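You operate a simulated robot arm through the tools that you are given. There is no shell and no other tool. Be economical: measure what you need, move in short steps, check, and stop when the job is done.

Carry out the task below with a simulated robot arm. There is one attempt and no reset: what you move stays moved.

TASK
Take the yellow nozzle from the top of the sample bench and put it on top of the white insert there.
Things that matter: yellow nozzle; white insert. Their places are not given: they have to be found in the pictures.

The check looks at the end state, three seconds after you hand in, the way a careful person would. Anything else that was tipped, shoved, dropped, spilled or broken makes it a failure.

THE ROBOT
A 7-joint arm with a two-finger parallel gripper, fixed in place. Base frame: the origin is at the foot of the arm, x ahead of it, y to its left, z up; the work surface is at about z = 0.8. Readings come in m, rad, newtons and seconds.
With the tool pointing down near the work surface it reaches from about 0.3 to 0.7 m from the base axis. Its first joint turns from -1.152 to 1.152 rad. Payload 1.57 kg.
Tool frame: the origin (TCP) lies between the finger pads and is the grasp point; the fingertips stand 0.03 m ahead of it; z points along the fingers, y is the line along which they close. The gripper opens to 0.11 m. The fingers are 0.024 m wide and 0.012 m thick; the gripper's body (0.048 by 0.112 m) begins 0.078 m behind the TCP.
Orientation is told as [roll, pitch, yaw] about the base's x, y, z axes, in that order, counted from this pose: with the fingers straight down and closing along the base's y, the tool's x points along the base's -x, its y along +y and its z along -z.

THE INTERFACE
- The arm moves only by the tool drive_tool. Its argument "plan" is one flat list of numbers, 7 for each row, row after row: the turn, a rotation vector about the tool's x, y, z in rad, then the shift along the tool's x, y, z in mm, then the finger opening in mm, from 0 to 110. In form: [ax, ay, az, tx, ty, tz, fingers, ax, ay, az, tx, ty, tz, fingers, ...]. A call has 1 to 8 rows; each row is the pose to reach, as a shift and turn from the pose commanded when the call began, along the tool's axes at that moment. A row lasts 0.2 s, in which the tool goes at most 0.05 m and 0.15 rad; a call with a longer step from one row to the next is refused whole, and so is a gripper value outside its range. Where a pose cannot be reached the arm comes as near as it can. A force on the tool above 40 N (or 10 N above the force at the start of the call, whichever is more), or a blocked arm, ends the call early, and 0.2 s more pass. The fingers move at their own pace (about 0.108 m/s each) and stop on an object; they squeeze with about 43 N. The grip force told is the motor's: it shows also when the fingers shut on nothing. Time passes only in rows, and 0.2 s behind the last, so rows that repeat a pose let the fingers close. It gives the time, the measured TCP pose, the force on the tool (base axes), the opening and the grip force at its end, in the units of the frame above (readings bear some noise).
- Cameras (640 x 400 px; columns grow to the right, rows downward): "scene" is fixed at [0.1426, -0.3753, 1.4055]; the picture's right is [0.93, -0.36, 0.00], its down [-0.19, -0.50, -0.84] and it looks along [0.30, 0.79, -0.54] (base axes); focal length 325 px, centre (320, 200). "wrist" rides on the gripper at [0.07, 0.016, -0.141] in the tool frame; the picture's right is [-0.23, 0.97, 0.00], its down [-0.86, -0.20, -0.48] and it looks along [-0.47, -0.11, 0.88] (tool axes); focal length 222 px, centre (320, 200).
- camera(camera): a new picture of that camera. No time passes.
- locate(camera, pixels): for up to 12 pixels [column, row] of the newest picture of that camera ("zoom" is the newest enlarged one), the place [x, y, z] in the base frame of the surface seen there, good to about 0.002 m. No time passes.
- close_up(camera, box): a new picture of the part [left, top, right, bottom] of that camera's present view, enlarged. No time passes.
- job_done(): hands the job in; it is judged then, once.

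Go step by step. Measure first, check grasps and placings, and put right what went wrong. The budget is 60 turns and 26 pictures, counting those below and the enlarged ones. Unless the task says otherwise, let go and move clear before handing in, and close with one line.

The tools are called after ">>>" as name(argument=value, ...) on one line, values as JSON. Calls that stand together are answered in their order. drive_tool: Moves the arm, as the interface text tells. Its arguments: {"type":"object","properties":{"plan":{"type":"array","items":{"type":"number"}}},"required":["plan"]} The other tools are called the same way: camera (camera) takes a picture; locate (camera, pixels) gives the place of the surface under pixels of a picture; close_up (camera, box) takes an enlarged picture of a part of a camera's view; job_done () hands the job in.

At the start:

```text
time_s: 0.0
tool_pos: [0.3938, 0.0663, 1.0208]
tcp_rot: [-0.001, 0.002, 0.001]
contact_force: [-1.0, -0.9, 0.3]
grip_width: 0.1102
finger_force: 0.1
```

scene: 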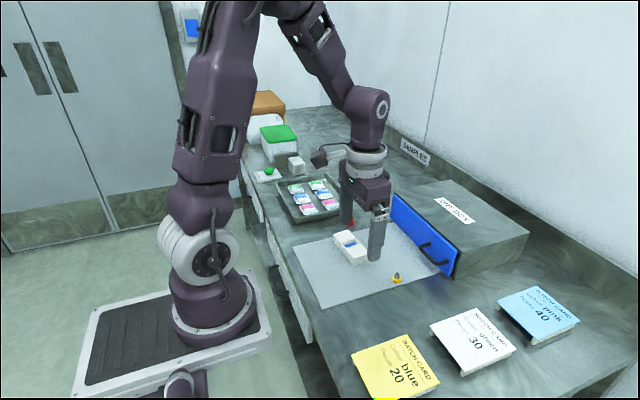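
wrist: 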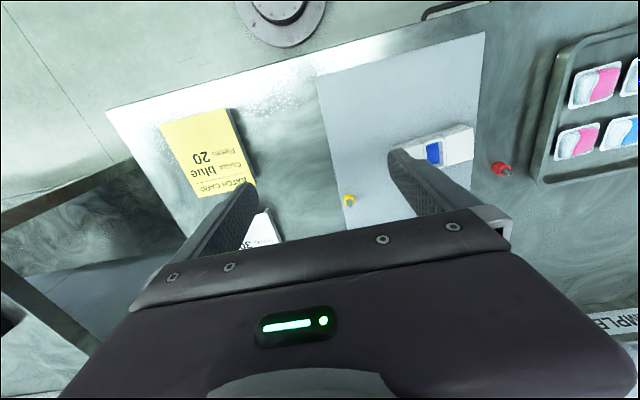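

The yellow nozzle seems to be at scene (397,278) and a white block with a blue patch at (350,247). I'll enlarge both to tell what is what.

>>> close_up(camera="scene", box=[300, 200, 460, 300])

>>> close_up(camera="wrist", box=[320, 100, 528, 230])

>>> close_up(camera="scene", box=[230, 80, 390, 180])

```text
4.00 times, centred on (380, 250) of scene
```

zoom: 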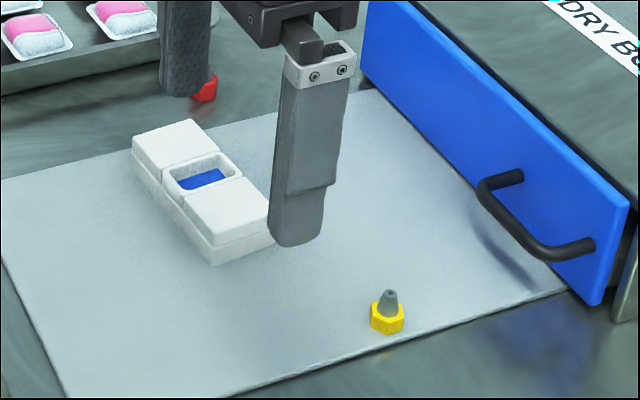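

```text
3.08 times, centred on (424, 165) of wrist
```

zoom: 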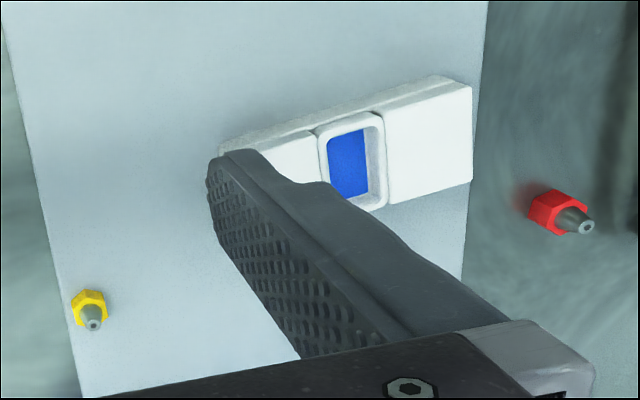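

```text
4.00 times, centred on (310, 130) of scene
```

zoom: 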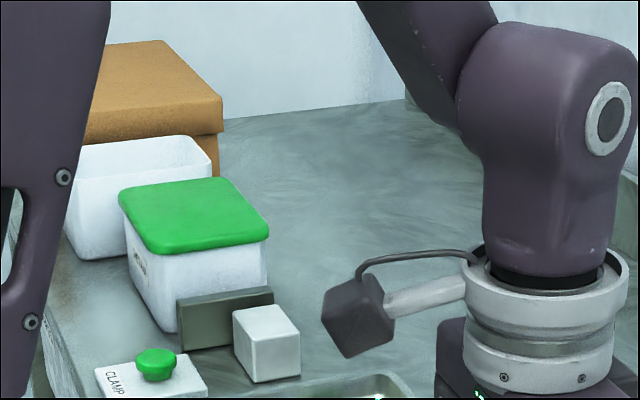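

The middle white frame with the blue floor and the white cube by the clamp are both possible inserts. I'll measure the candidates using enlarged views.

>>> close_up(camera="scene", box=[325, 220, 405, 290])

>>> close_up(camera="scene", box=[245, 130, 325, 190])

>>> locate(camera="scene", pixels=[[397, 273], [397, 279], [397, 286], [342, 236], [360, 252], [350, 245], [345, 243], [355, 242], [350, 268], [296, 160], [298, 173], [352, 222]])

```text
5.71 times, centred on (365, 255) of scene
```

zoom: 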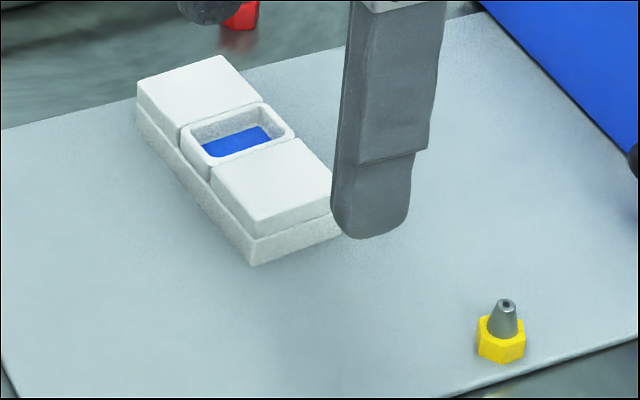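

```text
6.67 times, centred on (285, 160) of scene
```

zoom: 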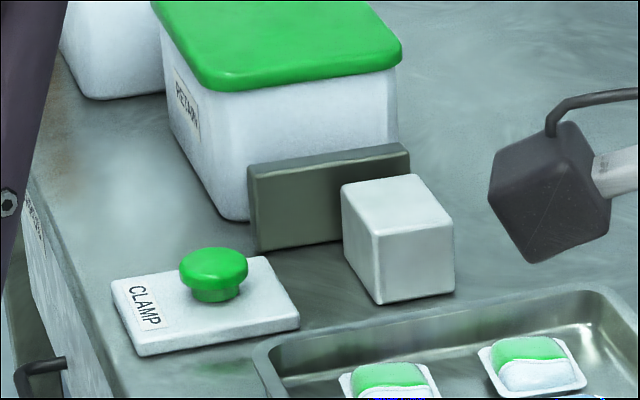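

```text
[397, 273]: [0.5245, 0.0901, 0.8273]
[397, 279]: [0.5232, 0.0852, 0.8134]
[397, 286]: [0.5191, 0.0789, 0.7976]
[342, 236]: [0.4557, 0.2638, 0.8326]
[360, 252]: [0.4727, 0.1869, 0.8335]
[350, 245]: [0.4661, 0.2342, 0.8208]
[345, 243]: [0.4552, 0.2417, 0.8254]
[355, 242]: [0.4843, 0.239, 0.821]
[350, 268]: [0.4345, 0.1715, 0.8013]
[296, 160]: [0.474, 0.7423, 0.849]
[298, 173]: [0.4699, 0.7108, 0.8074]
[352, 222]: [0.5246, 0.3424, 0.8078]
```

The cube at y≈0.73 is out of reach, so the insert must belong to the white assembly at about (0.465, 0.225). I'll move above it for an unobstructed look.

>>> drive_tool(plan=[0, 0, 0, 0, 45, 0, 110, 0, 0, 0, 0, 90, 0, 110, 0, 0, 0, 0, 135, 0, 110, 0, 0, 0, 0, 165, 0, 110, 0, 0, 0, 0, 165, 0, 110])

>>> close_up(camera="wrist", box=[220, 70, 420, 195])

>>> close_up(camera="scene", box=[310, 210, 430, 300])

```text
time_s: 1.2
tool_pos: [0.3898, 0.2322, 1.0212]
tcp_rot: [0.0, 0.0, 0.0]
contact_force: [0.5, 0.1, 0.1]
grip_width: 0.1102
finger_force: 0.1
```

```text
3.20 times, centred on (320, 132) of wrist
```

zoom: 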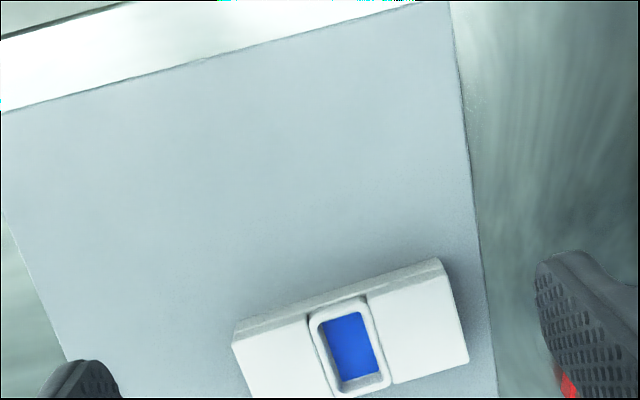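

```text
4.44 times, centred on (370, 255) of scene
```

zoom: 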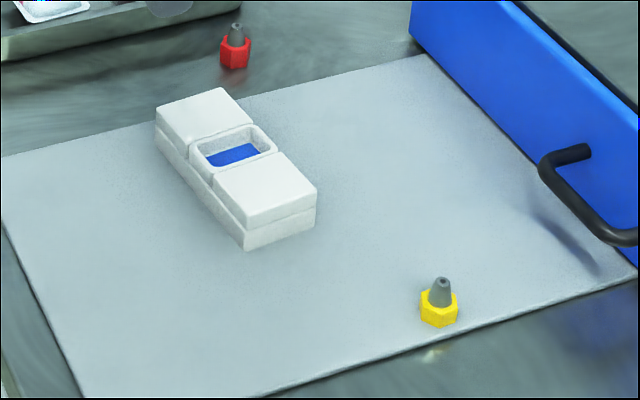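

The frame with the blue recess sits in the middle of the white part, so that recess is my target. I'll measure its rim, its floor, the whole part and the nozzle in the scene enlargement.

>>> locate(camera="zoom", pixels=[[195, 147], [250, 128], [272, 150], [216, 171], [233, 154], [226, 150], [250, 148], [210, 160], [200, 110], [265, 190], [245, 222], [315, 190]])

>>> locate(camera="wrist", pixels=[[330, 177], [318, 169], [334, 164], [341, 190], [326, 191], [322, 181], [337, 176], [352, 170], [306, 184]])

>>> close_up(camera="scene", box=[377, 265, 417, 290])

```text
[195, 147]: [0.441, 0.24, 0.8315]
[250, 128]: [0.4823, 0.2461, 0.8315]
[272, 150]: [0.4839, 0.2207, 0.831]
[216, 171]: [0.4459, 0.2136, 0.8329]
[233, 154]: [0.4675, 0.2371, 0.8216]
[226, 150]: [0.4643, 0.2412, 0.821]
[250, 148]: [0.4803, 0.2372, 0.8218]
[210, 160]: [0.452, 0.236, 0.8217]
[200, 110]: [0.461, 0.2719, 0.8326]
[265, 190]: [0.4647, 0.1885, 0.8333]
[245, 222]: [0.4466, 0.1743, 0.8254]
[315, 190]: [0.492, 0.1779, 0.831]
```

```text
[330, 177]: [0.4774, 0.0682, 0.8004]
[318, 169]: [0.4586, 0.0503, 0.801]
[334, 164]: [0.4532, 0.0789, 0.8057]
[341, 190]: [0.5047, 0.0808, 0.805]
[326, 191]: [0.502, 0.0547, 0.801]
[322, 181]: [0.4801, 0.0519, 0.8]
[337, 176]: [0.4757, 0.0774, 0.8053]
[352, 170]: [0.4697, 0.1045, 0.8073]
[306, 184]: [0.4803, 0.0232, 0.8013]
```

```text
16.00 times, centred on (397, 278) of scene
```

zoom: 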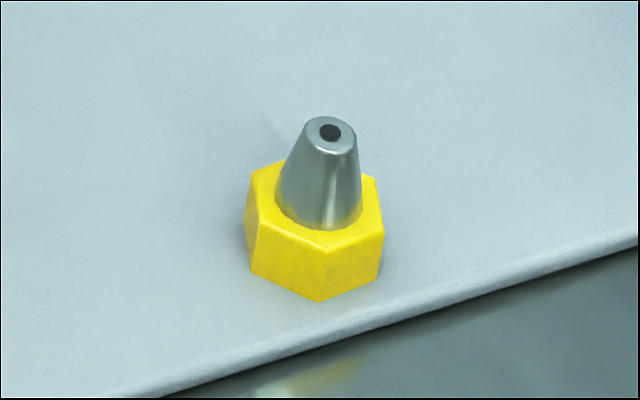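

The rim centre is about (0.464, 0.231), with the floor at z≈0.8215 and the top at z≈0.832. Next I'll measure the nozzle in the current enlargement.

>>> locate(camera="zoom", pixels=[[330, 132], [330, 150], [320, 238], [382, 236], [256, 225], [252, 172], [376, 180], [318, 298], [320, 310], [280, 180], [358, 200], [384, 262]])

>>> close_up(camera="scene", box=[334, 228, 382, 258])

```text
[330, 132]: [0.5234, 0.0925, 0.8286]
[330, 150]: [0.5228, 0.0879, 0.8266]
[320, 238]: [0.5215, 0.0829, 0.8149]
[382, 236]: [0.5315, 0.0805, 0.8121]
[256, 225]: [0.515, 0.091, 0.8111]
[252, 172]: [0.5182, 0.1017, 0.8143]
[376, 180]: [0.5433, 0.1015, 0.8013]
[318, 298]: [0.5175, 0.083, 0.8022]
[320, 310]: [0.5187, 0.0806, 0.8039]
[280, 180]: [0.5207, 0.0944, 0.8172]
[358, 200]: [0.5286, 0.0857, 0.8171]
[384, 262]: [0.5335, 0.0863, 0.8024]
```

```text
13.33 times, centred on (358, 243) of scene
```

zoom: 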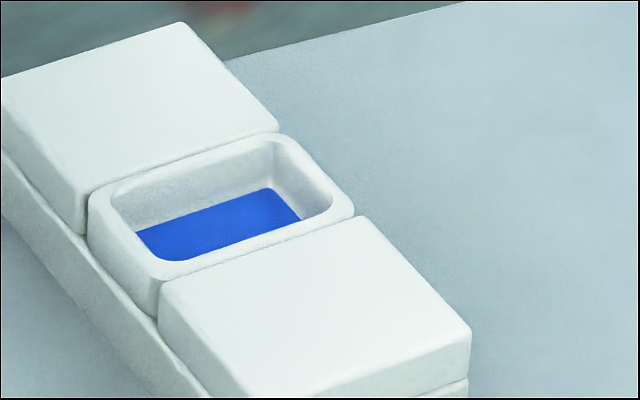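

The nozzle is centred at about (0.522, 0.092). Its hex is about 18 mm across flats and 12.5 mm tall, and one pair of flats faces roughly ±y. The insert is the small tray held between the two blocks, so I'll get its exact outline from the zoom.

>>> locate(camera="zoom", pixels=[[105, 192], [270, 142], [340, 203], [172, 268], [140, 232], [268, 192], [298, 218], [178, 256], [220, 230], [120, 205], [330, 190], [240, 245]])

```text
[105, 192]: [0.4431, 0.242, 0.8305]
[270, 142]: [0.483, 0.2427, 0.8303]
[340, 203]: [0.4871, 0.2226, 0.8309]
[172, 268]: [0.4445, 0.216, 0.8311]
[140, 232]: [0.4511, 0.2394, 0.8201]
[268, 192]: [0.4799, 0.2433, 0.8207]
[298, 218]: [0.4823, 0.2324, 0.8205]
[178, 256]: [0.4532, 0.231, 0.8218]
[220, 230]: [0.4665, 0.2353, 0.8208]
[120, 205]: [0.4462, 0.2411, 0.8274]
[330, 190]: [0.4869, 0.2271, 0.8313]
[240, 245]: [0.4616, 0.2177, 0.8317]
```

The insert centre is (0.464, 0.231), its yaw is about 8.5°, and the recess is about 21–23 mm wide. I'll move above the nozzle.

>>> drive_tool(plan=[0, 0, 0, -26, -28, 20, 110, 0, 0, 0, -52, -56, 40, 90, 0, 0, 0, -78, -84, 60, 70, 0, 0, 0, -105, -112, 80, 60, 0, 0, 0, -131, -140, 100, 50, 0, 0, 0, -131, -140, 100, 50, 0, 0, 0, -131, -140, 100, 50])

>>> camera(camera="wrist")

```text
time_s: 2.8
tool_pos: [0.526, 0.0901, 0.9184]
tcp_rot: [-0.001, 0.0, 0.0]
contact_force: [-0.1, -1.0, -0.5]
grip_width: 0.0503
finger_force: 0.1
```

```text
14 pictures are left
```

wrist: 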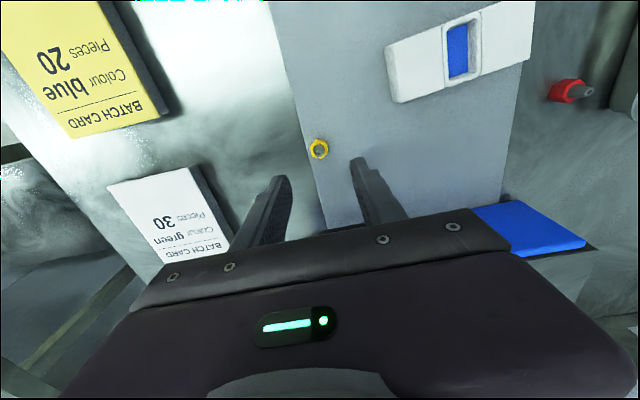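

The nozzle is at wrist (319,149), between and ahead of the fingers. I'll locate it and the insert from this view.

>>> locate(camera="wrist", pixels=[[319, 149], [313, 146], [326, 149], [320, 140], [318, 157], [461, 48], [452, 31], [457, 77], [474, 70], [470, 27], [446, 50], [477, 48]])

>>> close_up(camera="wrist", box=[295, 130, 343, 160])

>>> close_up(camera="wrist", box=[425, 15, 505, 95])

```text
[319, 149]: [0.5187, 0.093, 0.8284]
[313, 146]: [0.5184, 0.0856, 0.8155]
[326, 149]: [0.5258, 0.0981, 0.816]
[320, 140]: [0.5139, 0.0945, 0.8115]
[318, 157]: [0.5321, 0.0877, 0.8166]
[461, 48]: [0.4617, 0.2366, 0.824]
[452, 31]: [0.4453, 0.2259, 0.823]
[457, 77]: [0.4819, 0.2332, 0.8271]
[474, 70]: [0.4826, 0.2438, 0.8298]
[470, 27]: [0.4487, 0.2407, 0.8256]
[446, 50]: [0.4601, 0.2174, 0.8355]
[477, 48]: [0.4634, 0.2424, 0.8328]
```

```text
13.33 times, centred on (319, 145) of wrist
```

zoom: 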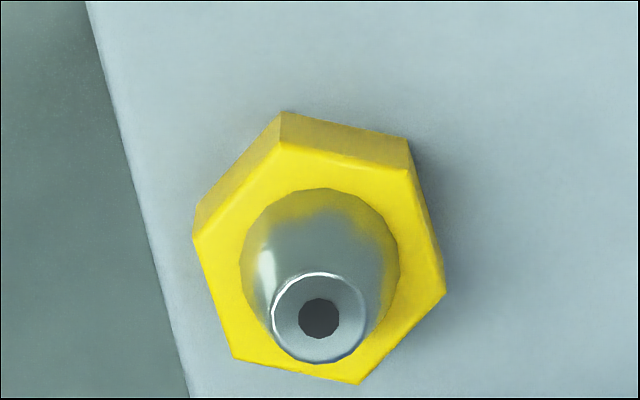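

```text
5.00 times, centred on (465, 55) of wrist
```

zoom: 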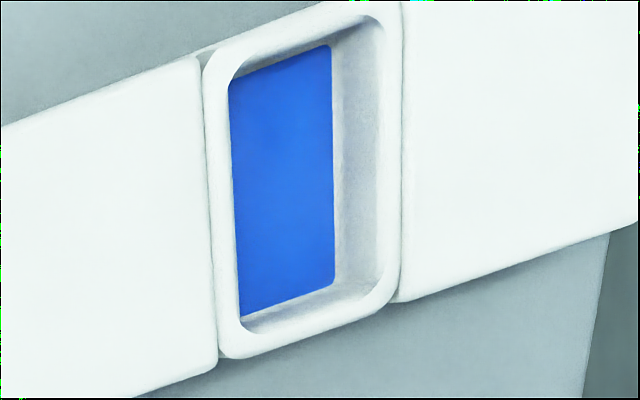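

The nozzle is about 3 mm behind the tool's x and matches it in y. I'll descend so the tips cover about the top 6 mm of the hex, leaving its foot free to enter the recess, and then close.

>>> drive_tool(plan=[0, 0, 0, 3, 0, 35, 45, 0, 0, 0, 3, 0, 65, 45, 0, 0, 0, 3, 0, 81, 45, 0, 0, 0, 3, 0, 81, 45, 0, 0, 0, 3, 0, 81, 45])

>>> close_up(camera="scene", box=[365, 250, 429, 290])

```text
time_s: 4.0
tool_pos: [0.5229, 0.0901, 0.8372]
tcp_rot: [-0.001, 0.0, -0.001]
contact_force: [0.0, 0.3, -0.8]
grip_width: 0.0449
finger_force: 0.0
```

```text
10.00 times, centred on (397, 270) of scene
```

zoom: 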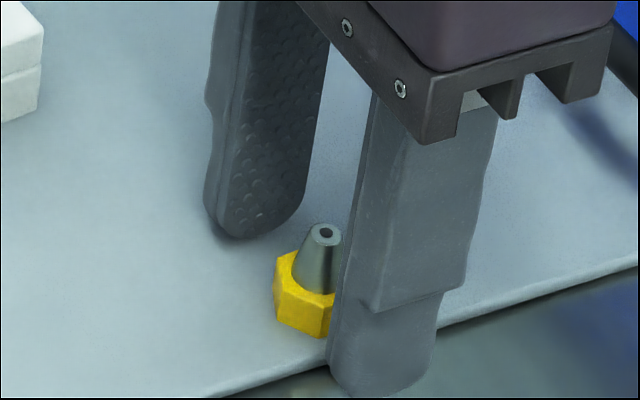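

The fingers straddle the hex but sit about 3 mm too far in +x. I'll shift and close.

>>> drive_tool(plan=[0, 0, 0, 3, 0, 0, 45, 0, 0, 0, 3, 0, 0, 25, 0, 0, 0, 3, 0, 0, 10, 0, 0, 0, 3, 0, 0, 10, 0, 0, 0, 3, 0, 0, 10, 0, 0, 0, 3, 0, 0, 10])

```text
time_s: 5.4
tool_pos: [0.5194, 0.0899, 0.838]
tcp_rot: [0.0, 0.0, 0.0]
contact_force: [0.0, -0.5, -0.7]
grip_width: 0.0196
finger_force: 34.4
```

It's gripped at 19.6 mm, which fits the hex flats. I'll lift it and look.

>>> drive_tool(plan=[0, 0, 0, 0, 0, -20, 10, 0, 0, 0, 0, 0, -50, 10, 0, 0, 0, 0, 0, -80, 10, 0, 0, 0, 0, 0, -80, 10, 0, 0, 0, 0, 0, -80, 10])

>>> close_up(camera="scene", box=[357, 200, 437, 250])

```text
time_s: 6.6
tool_pos: [0.5188, 0.0909, 0.918]
tcp_rot: [0.0, 0.0, 0.001]
contact_force: [0.1, 0.4, 0.2]
grip_width: 0.01
finger_force: 0.1
```

```text
8.00 times, centred on (397, 225) of scene
```

zoom: 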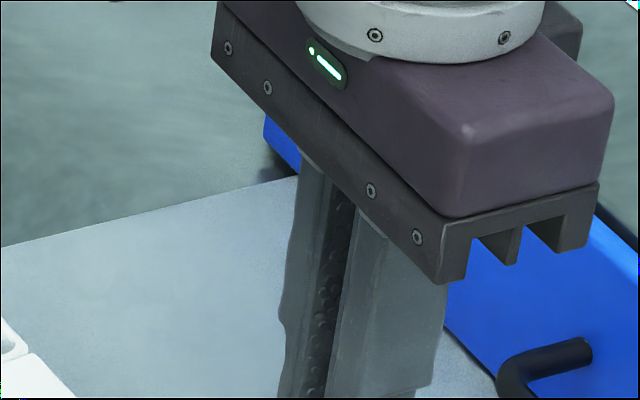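

The grip slipped: the fingers read 10 mm with no force. I'll find the nozzle again.

>>> close_up(camera="scene", box=[349, 240, 445, 300])

```text
6.67 times, centred on (397, 270) of scene
```

zoom: 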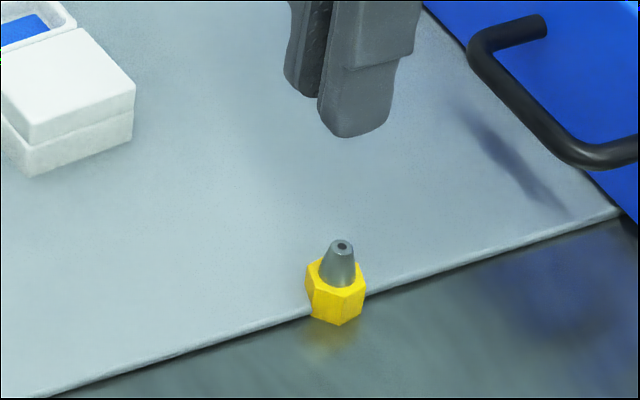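

The nozzle is still upright, though slightly shifted, so I need a deeper grip next time. I'll measure it again.

>>> close_up(camera="scene", box=[377, 265, 417, 290])

>>> close_up(camera="wrist", box=[288, 130, 352, 170])

```text
16.00 times, centred on (397, 278) of scene
```

zoom: 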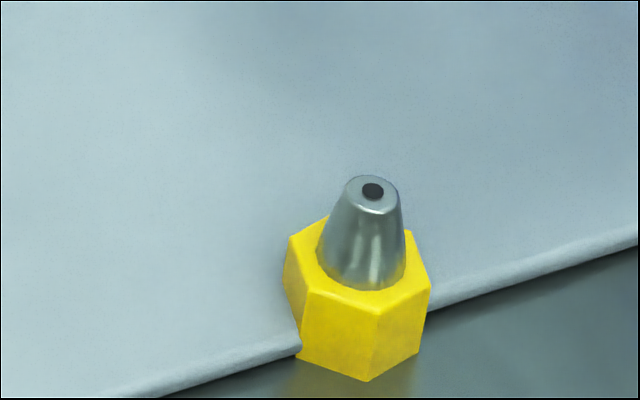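

```text
10.00 times, centred on (320, 150) of wrist
```

zoom: 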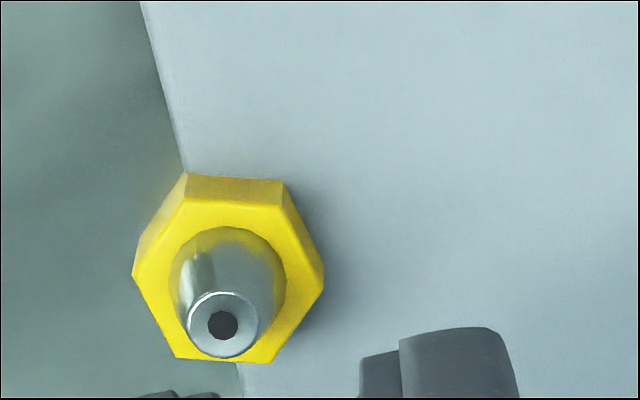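

The nozzle has moved to the mat edge and turned by some 15–20°, but it's upright. I'll take coordinates from the wrist zoom.

>>> locate(camera="zoom", pixels=[[222, 325], [184, 202], [284, 208], [322, 290], [268, 360], [178, 357], [134, 275], [190, 225], [280, 225], [100, 250], [340, 300], [160, 230]])

>>> locate(camera="scene", pixels=[[400, 277], [400, 283], [400, 286], [420, 280], [393, 285], [388, 290], [380, 290]])

```text
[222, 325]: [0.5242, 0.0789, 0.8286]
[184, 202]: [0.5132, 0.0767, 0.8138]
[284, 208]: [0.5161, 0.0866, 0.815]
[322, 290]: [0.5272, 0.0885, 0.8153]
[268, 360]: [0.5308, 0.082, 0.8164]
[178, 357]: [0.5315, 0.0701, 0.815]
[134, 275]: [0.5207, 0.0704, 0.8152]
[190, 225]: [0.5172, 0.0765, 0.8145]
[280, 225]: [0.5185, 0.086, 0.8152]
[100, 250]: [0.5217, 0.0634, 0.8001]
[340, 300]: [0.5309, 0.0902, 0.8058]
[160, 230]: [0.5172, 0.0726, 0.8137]
```

```text
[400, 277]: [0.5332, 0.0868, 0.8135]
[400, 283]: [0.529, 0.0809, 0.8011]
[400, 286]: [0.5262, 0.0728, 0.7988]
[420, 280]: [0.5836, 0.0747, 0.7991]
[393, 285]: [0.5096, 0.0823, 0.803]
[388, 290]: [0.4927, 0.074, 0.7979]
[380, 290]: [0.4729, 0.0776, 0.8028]
```

The nozzle centre is now (0.5237, 0.079), with its hex top at z≈0.815 and flats suiting a yaw of about 12.5°. I'll move over it, turn, and descend 3–4 mm deeper than before.

>>> drive_tool(plan=[0, 0, -0.11, -5, -11.5, 0, 45, 0, 0, -0.218, -5, -11.5, 20, 45, 0, 0, -0.218, -5, -11.5, 55, 45, 0, 0, -0.218, -5, -11.5, 75, 45, 0, 0, -0.218, -5, -11.5, 83.5, 45, 0, 0, -0.218, -5, -11.5, 83.5, 45, 0, 0, -0.218, -5, -11.5, 83.5, 45])

>>> close_up(camera="scene", box=[365, 250, 429, 290])

```text
time_s: 8.2
tool_pos: [0.5254, 0.0795, 0.8349]
tcp_rot: [0.0, -0.001, 0.216]
contact_force: [-0.1, -0.7, -0.4]
grip_width: 0.045
finger_force: 0.1
```

```text
10.00 times, centred on (397, 270) of scene
```

zoom: 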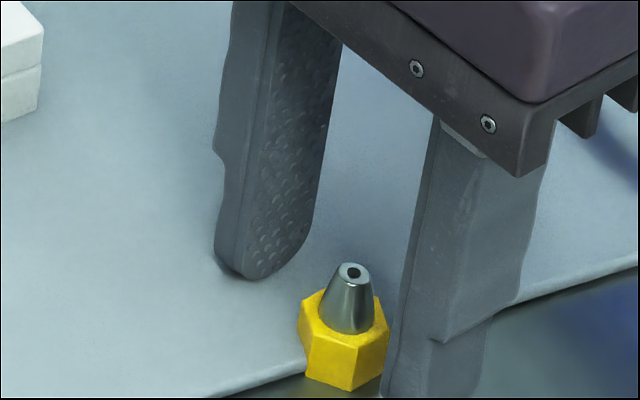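

The fingers straddle the nozzle squarely. I'll go 1 mm deeper, close, and lift gently by a few millimetres.

>>> drive_tool(plan=[0, 0, 0, 0, 0, 1, 45, 0, 0, 0, 0, 0, 1, 25, 0, 0, 0, 0, 0, 1, 8, 0, 0, 0, 0, 0, 1, 8, 0, 0, 0, 0, 0, 1, 8, 0, 0, 0, 0, 0, 1, 8, 0, 0, 0, 0, 0, -3, 8, 0, 0, 0, 0, 0, -7, 8])

>>> close_up(camera="scene", box=[365, 250, 429, 290])

```text
time_s: 10.0
tool_pos: [0.5243, 0.0796, 0.8425]
tcp_rot: [-0.001, -0.001, 0.218]
contact_force: [-0.6, 0.2, -0.5]
grip_width: 0.0172
finger_force: 32.0
```

```text
10.00 times, centred on (397, 270) of scene
```

zoom: 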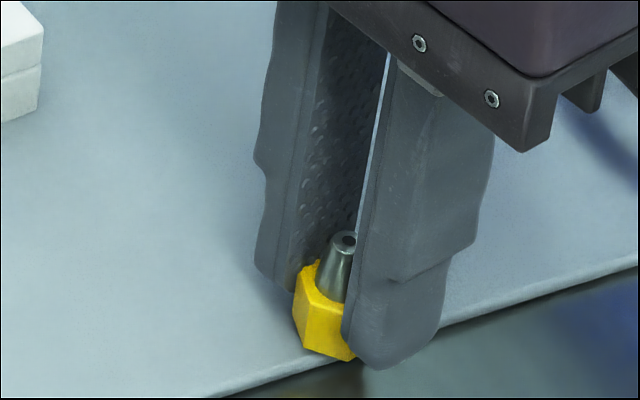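

The grip now reads 17.2 mm with force, and the nozzle has risen with the fingers. I'll lift on gently and check.

>>> drive_tool(plan=[0, 0, 0, 0, 0, -10, 8, 0, 0, 0, 0, 0, -25, 8, 0, 0, 0, 0, 0, -45, 8, 0, 0, 0, 0, 0, -60, 8, 0, 0, 0, 0, 0, -60, 8])

>>> close_up(camera="scene", box=[365, 225, 429, 265])

```text
time_s: 11.2
tool_pos: [0.5237, 0.0801, 0.9051]
tcp_rot: [0.0, -0.001, 0.218]
contact_force: [1.3, -0.1, 0.2]
grip_width: 0.0177
finger_force: 32.4
```

```text
10.00 times, centred on (397, 245) of scene
```

zoom: 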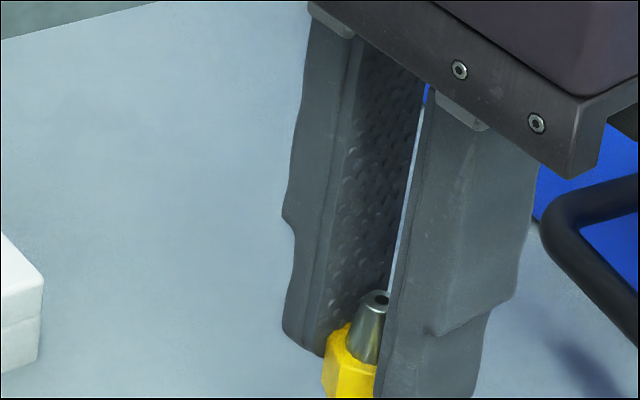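

It's held at 17.7 mm with 32 N. I'll check how the nozzle sits relative to the fingertips.

>>> locate(camera="zoom", pixels=[[376, 299], [350, 350], [345, 370], [350, 397], [330, 390], [322, 354], [300, 340], [365, 370], [373, 385], [328, 365], [370, 340]])

```text
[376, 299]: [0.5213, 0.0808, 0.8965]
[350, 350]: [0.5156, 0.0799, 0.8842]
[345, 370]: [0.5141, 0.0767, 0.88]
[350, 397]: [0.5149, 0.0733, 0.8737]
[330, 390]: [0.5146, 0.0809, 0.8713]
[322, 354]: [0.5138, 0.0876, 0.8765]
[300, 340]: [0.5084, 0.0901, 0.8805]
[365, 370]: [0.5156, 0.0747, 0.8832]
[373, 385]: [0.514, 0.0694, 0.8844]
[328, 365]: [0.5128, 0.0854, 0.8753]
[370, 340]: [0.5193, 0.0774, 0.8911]
```

The nozzle's foot hangs about 4 mm below the fingertips and it is well held. I'll carry it over the insert at this height, turning to yaw 8.5°.

>>> drive_tool(plan=[0, 0, 0.02, 4, 25, -5, 8, 0, 0, 0.04, 10, 60, -5, 8, 0, 0, 0.06, 16, 95, -5, 8, 0, 0, 0.07, 22, 130, -5, 8, 0, 0, 0.07, 25.5, 153, -3, 8, 0, 0, 0.07, 26.5, 160, 0, 8, 0, 0, 0.07, 26.5, 160, 0, 8, 0, 0, 0.07, 26.5, 160, 0, 8])

>>> close_up(camera="scene", box=[318, 215, 382, 255])

```text
time_s: 13.0
tool_pos: [0.4644, 0.2308, 0.9033]
tcp_rot: [0.0, -0.001, 0.147]
contact_force: [1.1, 0.3, -0.1]
grip_width: 0.0173
finger_force: 31.7
```

```text
10.00 times, centred on (350, 235) of scene
```

zoom: 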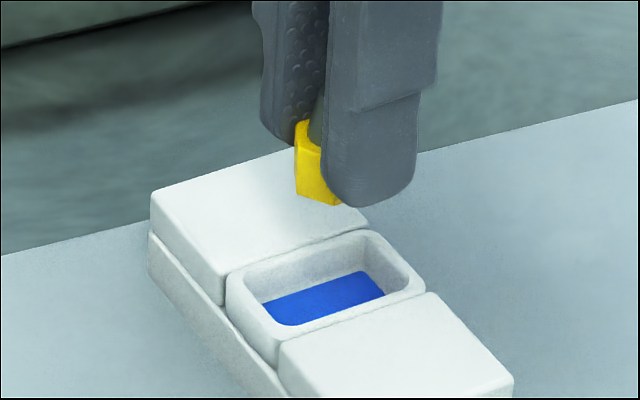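

The nozzle hangs above the tray. I'll check its alignment with points on the nozzle and on both rim edges.

>>> locate(camera="zoom", pixels=[[334, 204], [300, 190], [298, 130], [320, 160], [303, 150], [325, 190], [300, 248], [265, 300], [345, 315], [405, 262], [330, 298], [325, 258]])

```text
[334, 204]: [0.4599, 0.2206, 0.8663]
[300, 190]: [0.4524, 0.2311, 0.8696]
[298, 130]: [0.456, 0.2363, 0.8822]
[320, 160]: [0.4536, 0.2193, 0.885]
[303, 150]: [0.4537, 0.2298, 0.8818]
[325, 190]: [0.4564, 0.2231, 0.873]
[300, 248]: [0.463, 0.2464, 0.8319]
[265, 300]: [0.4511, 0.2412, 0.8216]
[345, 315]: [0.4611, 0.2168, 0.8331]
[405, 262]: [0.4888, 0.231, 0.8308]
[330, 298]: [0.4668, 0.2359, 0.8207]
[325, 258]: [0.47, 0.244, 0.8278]
```

The nozzle centre is about (0.4634, 0.2316) and the rim midpoint is y 0.2316, so they line up well. I'll descend until the fingertips are just above the rim.

>>> drive_tool(plan=[0, 0, 0, 0, 0, 15, 8, 0, 0, 0, 0, 0, 27, 8, 0, 0, 0, 0, 0, 34, 8, 0, 0, 0, 0, 0, 37, 8, 0, 0, 0, 0, 0, 38.5, 8, 0, 0, 0, 0, 0, 38.5, 8])

>>> close_up(camera="scene", box=[318, 220, 382, 260])

```text
time_s: 14.4
tool_pos: [0.4655, 0.2295, 0.8655]
tcp_rot: [0.001, -0.004, 0.147]
contact_force: [0.1, 0.8, 30.9]
grip_width: 0.0175
finger_force: 32.2
```

```text
10.00 times, centred on (350, 240) of scene
```

zoom: 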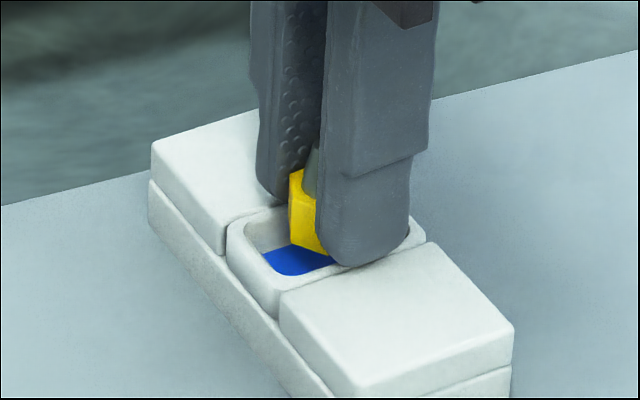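

The 31 N contact means the fingertips are resting on the rim or blocks. I'll check where the nozzle's foot is and back off a little.

>>> locate(camera="zoom", pixels=[[318, 249], [292, 240], [290, 180], [305, 230], [300, 265], [355, 262], [275, 200], [240, 240], [380, 320]])

>>> drive_tool(plan=[0, 0, 0, 0, 0, -1, 8, 0, 0, 0, 0, 0, -1, 8])

```text
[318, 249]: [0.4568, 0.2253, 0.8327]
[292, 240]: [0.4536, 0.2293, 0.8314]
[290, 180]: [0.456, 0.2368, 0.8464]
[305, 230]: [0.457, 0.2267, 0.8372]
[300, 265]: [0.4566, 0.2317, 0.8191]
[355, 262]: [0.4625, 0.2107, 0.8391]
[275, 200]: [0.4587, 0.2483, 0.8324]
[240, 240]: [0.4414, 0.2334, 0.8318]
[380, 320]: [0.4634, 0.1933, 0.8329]
```

```text
time_s: 15.0
tool_pos: [0.4644, 0.2308, 0.8654]
tcp_rot: [0.0, 0.001, 0.149]
contact_force: [5.7, 2.5, 15.3]
grip_width: 0.0171
finger_force: 32.1
```

The nozzle's foot is just at the rim, inside the opening, and the fingertips carry the load. I'll back off until the force is gone and then release.

>>> drive_tool(plan=[0, 0, 0, 0, 0, -1, 8, 0, 0, 0, 0, 0, -1, 8])

```text
time_s: 15.6
tool_pos: [0.4624, 0.231, 0.8668]
tcp_rot: [-0.002, 0.004, 0.148]
contact_force: [-0.3, -0.5, -0.4]
grip_width: 0.0178
finger_force: 32.9
```

Contact is gone with the fingertips just above the rim. I'll release with a modest opening, wait, and then rise straight up.

>>> drive_tool(plan=[0, 0, 0, 0, 0, 0, 36, 0, 0, 0, 0, 0, 0, 36, 0, 0, 0, 0, 0, 0, 36, 0, 0, 0, 0, 0, -20, 36, 0, 0, 0, 0, 0, -55, 36, 0, 0, 0, 0, 0, -95, 36, 0, 0, 0, 0, 0, -95, 36])

>>> close_up(camera="scene", box=[318, 220, 382, 260])

```text
time_s: 17.2
tool_pos: [0.463, 0.2308, 0.9621]
tcp_rot: [-0.001, 0.0, 0.149]
contact_force: [0.6, 0.2, 0.1]
grip_width: 0.0361
finger_force: 0.1
```

```text
10.00 times, centred on (350, 240) of scene
```

zoom: 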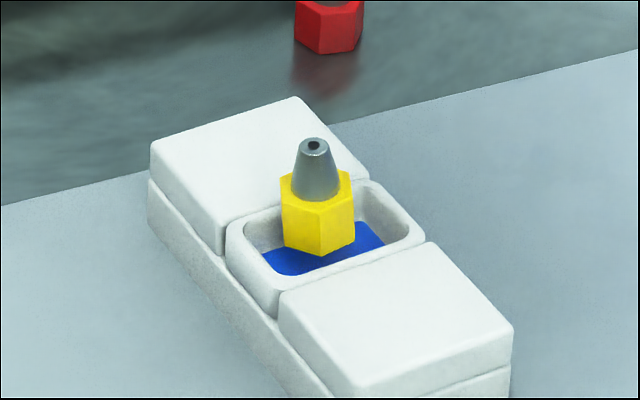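

The nozzle stands upright in the tray. I'll check that its height shows it resting on the floor.

>>> locate(camera="zoom", pixels=[[313, 145], [318, 208], [319, 252], [320, 262], [352, 238], [286, 240], [370, 240], [285, 262]])

```text
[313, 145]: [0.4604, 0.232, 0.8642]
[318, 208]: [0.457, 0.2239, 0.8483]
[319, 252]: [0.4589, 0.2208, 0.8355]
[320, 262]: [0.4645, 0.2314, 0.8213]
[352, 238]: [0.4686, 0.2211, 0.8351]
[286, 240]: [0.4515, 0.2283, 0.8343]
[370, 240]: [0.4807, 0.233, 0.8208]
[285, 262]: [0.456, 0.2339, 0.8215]
```

The nozzle is upright and centred over the insert, with its foot at z≈0.835, level with the rim, so the tray behaves as a solid top. I'll move clear and take one last look to confirm it's at rest.

>>> drive_tool(plan=[0, 0, 0, 15, 0, -40, 36, 0, 0, 0, 30, 0, -70, 36, 0, 0, 0, 30, 0, -70, 36, 0, 0, 0, 30, 0, -70, 36, 0, 0, 0, 30, 0, -70, 36])

>>> close_up(camera="scene", box=[302, 205, 398, 265])

```text
time_s: 18.4
tool_pos: [0.4351, 0.2257, 1.0311]
tcp_rot: [-0.002, 0.0, 0.148]
contact_force: [-0.5, -0.4, -0.5]
grip_width: 0.036
finger_force: 0.1
```

```text
6.67 times, centred on (350, 235) of scene
```

zoom: 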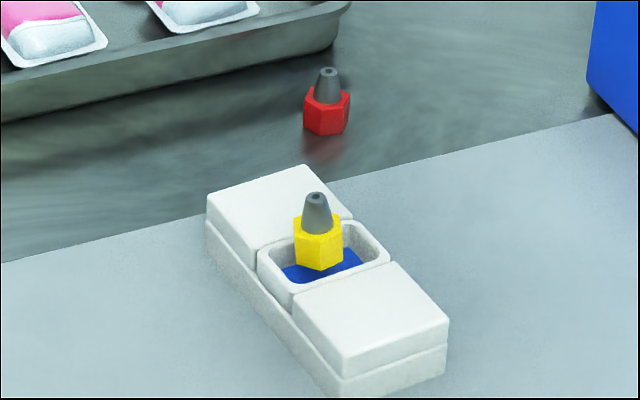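

The nozzle stands unchanged and upright on the insert at (318,245) in the zoom. Nothing else in view has moved and the arm is clear, so I'm handing in.

>>> job_done()

```text
The job is handed in.
```

The yellow nozzle is standing upright, centred on the white insert, and the arm is clear; my first grip slipped and shifted the nozzle about 1 cm before I re-gripped it. I took the insert to be the small white tray with the blue floor, and the nozzle's foot measures about level with the tray's rim rather than down on that floor.
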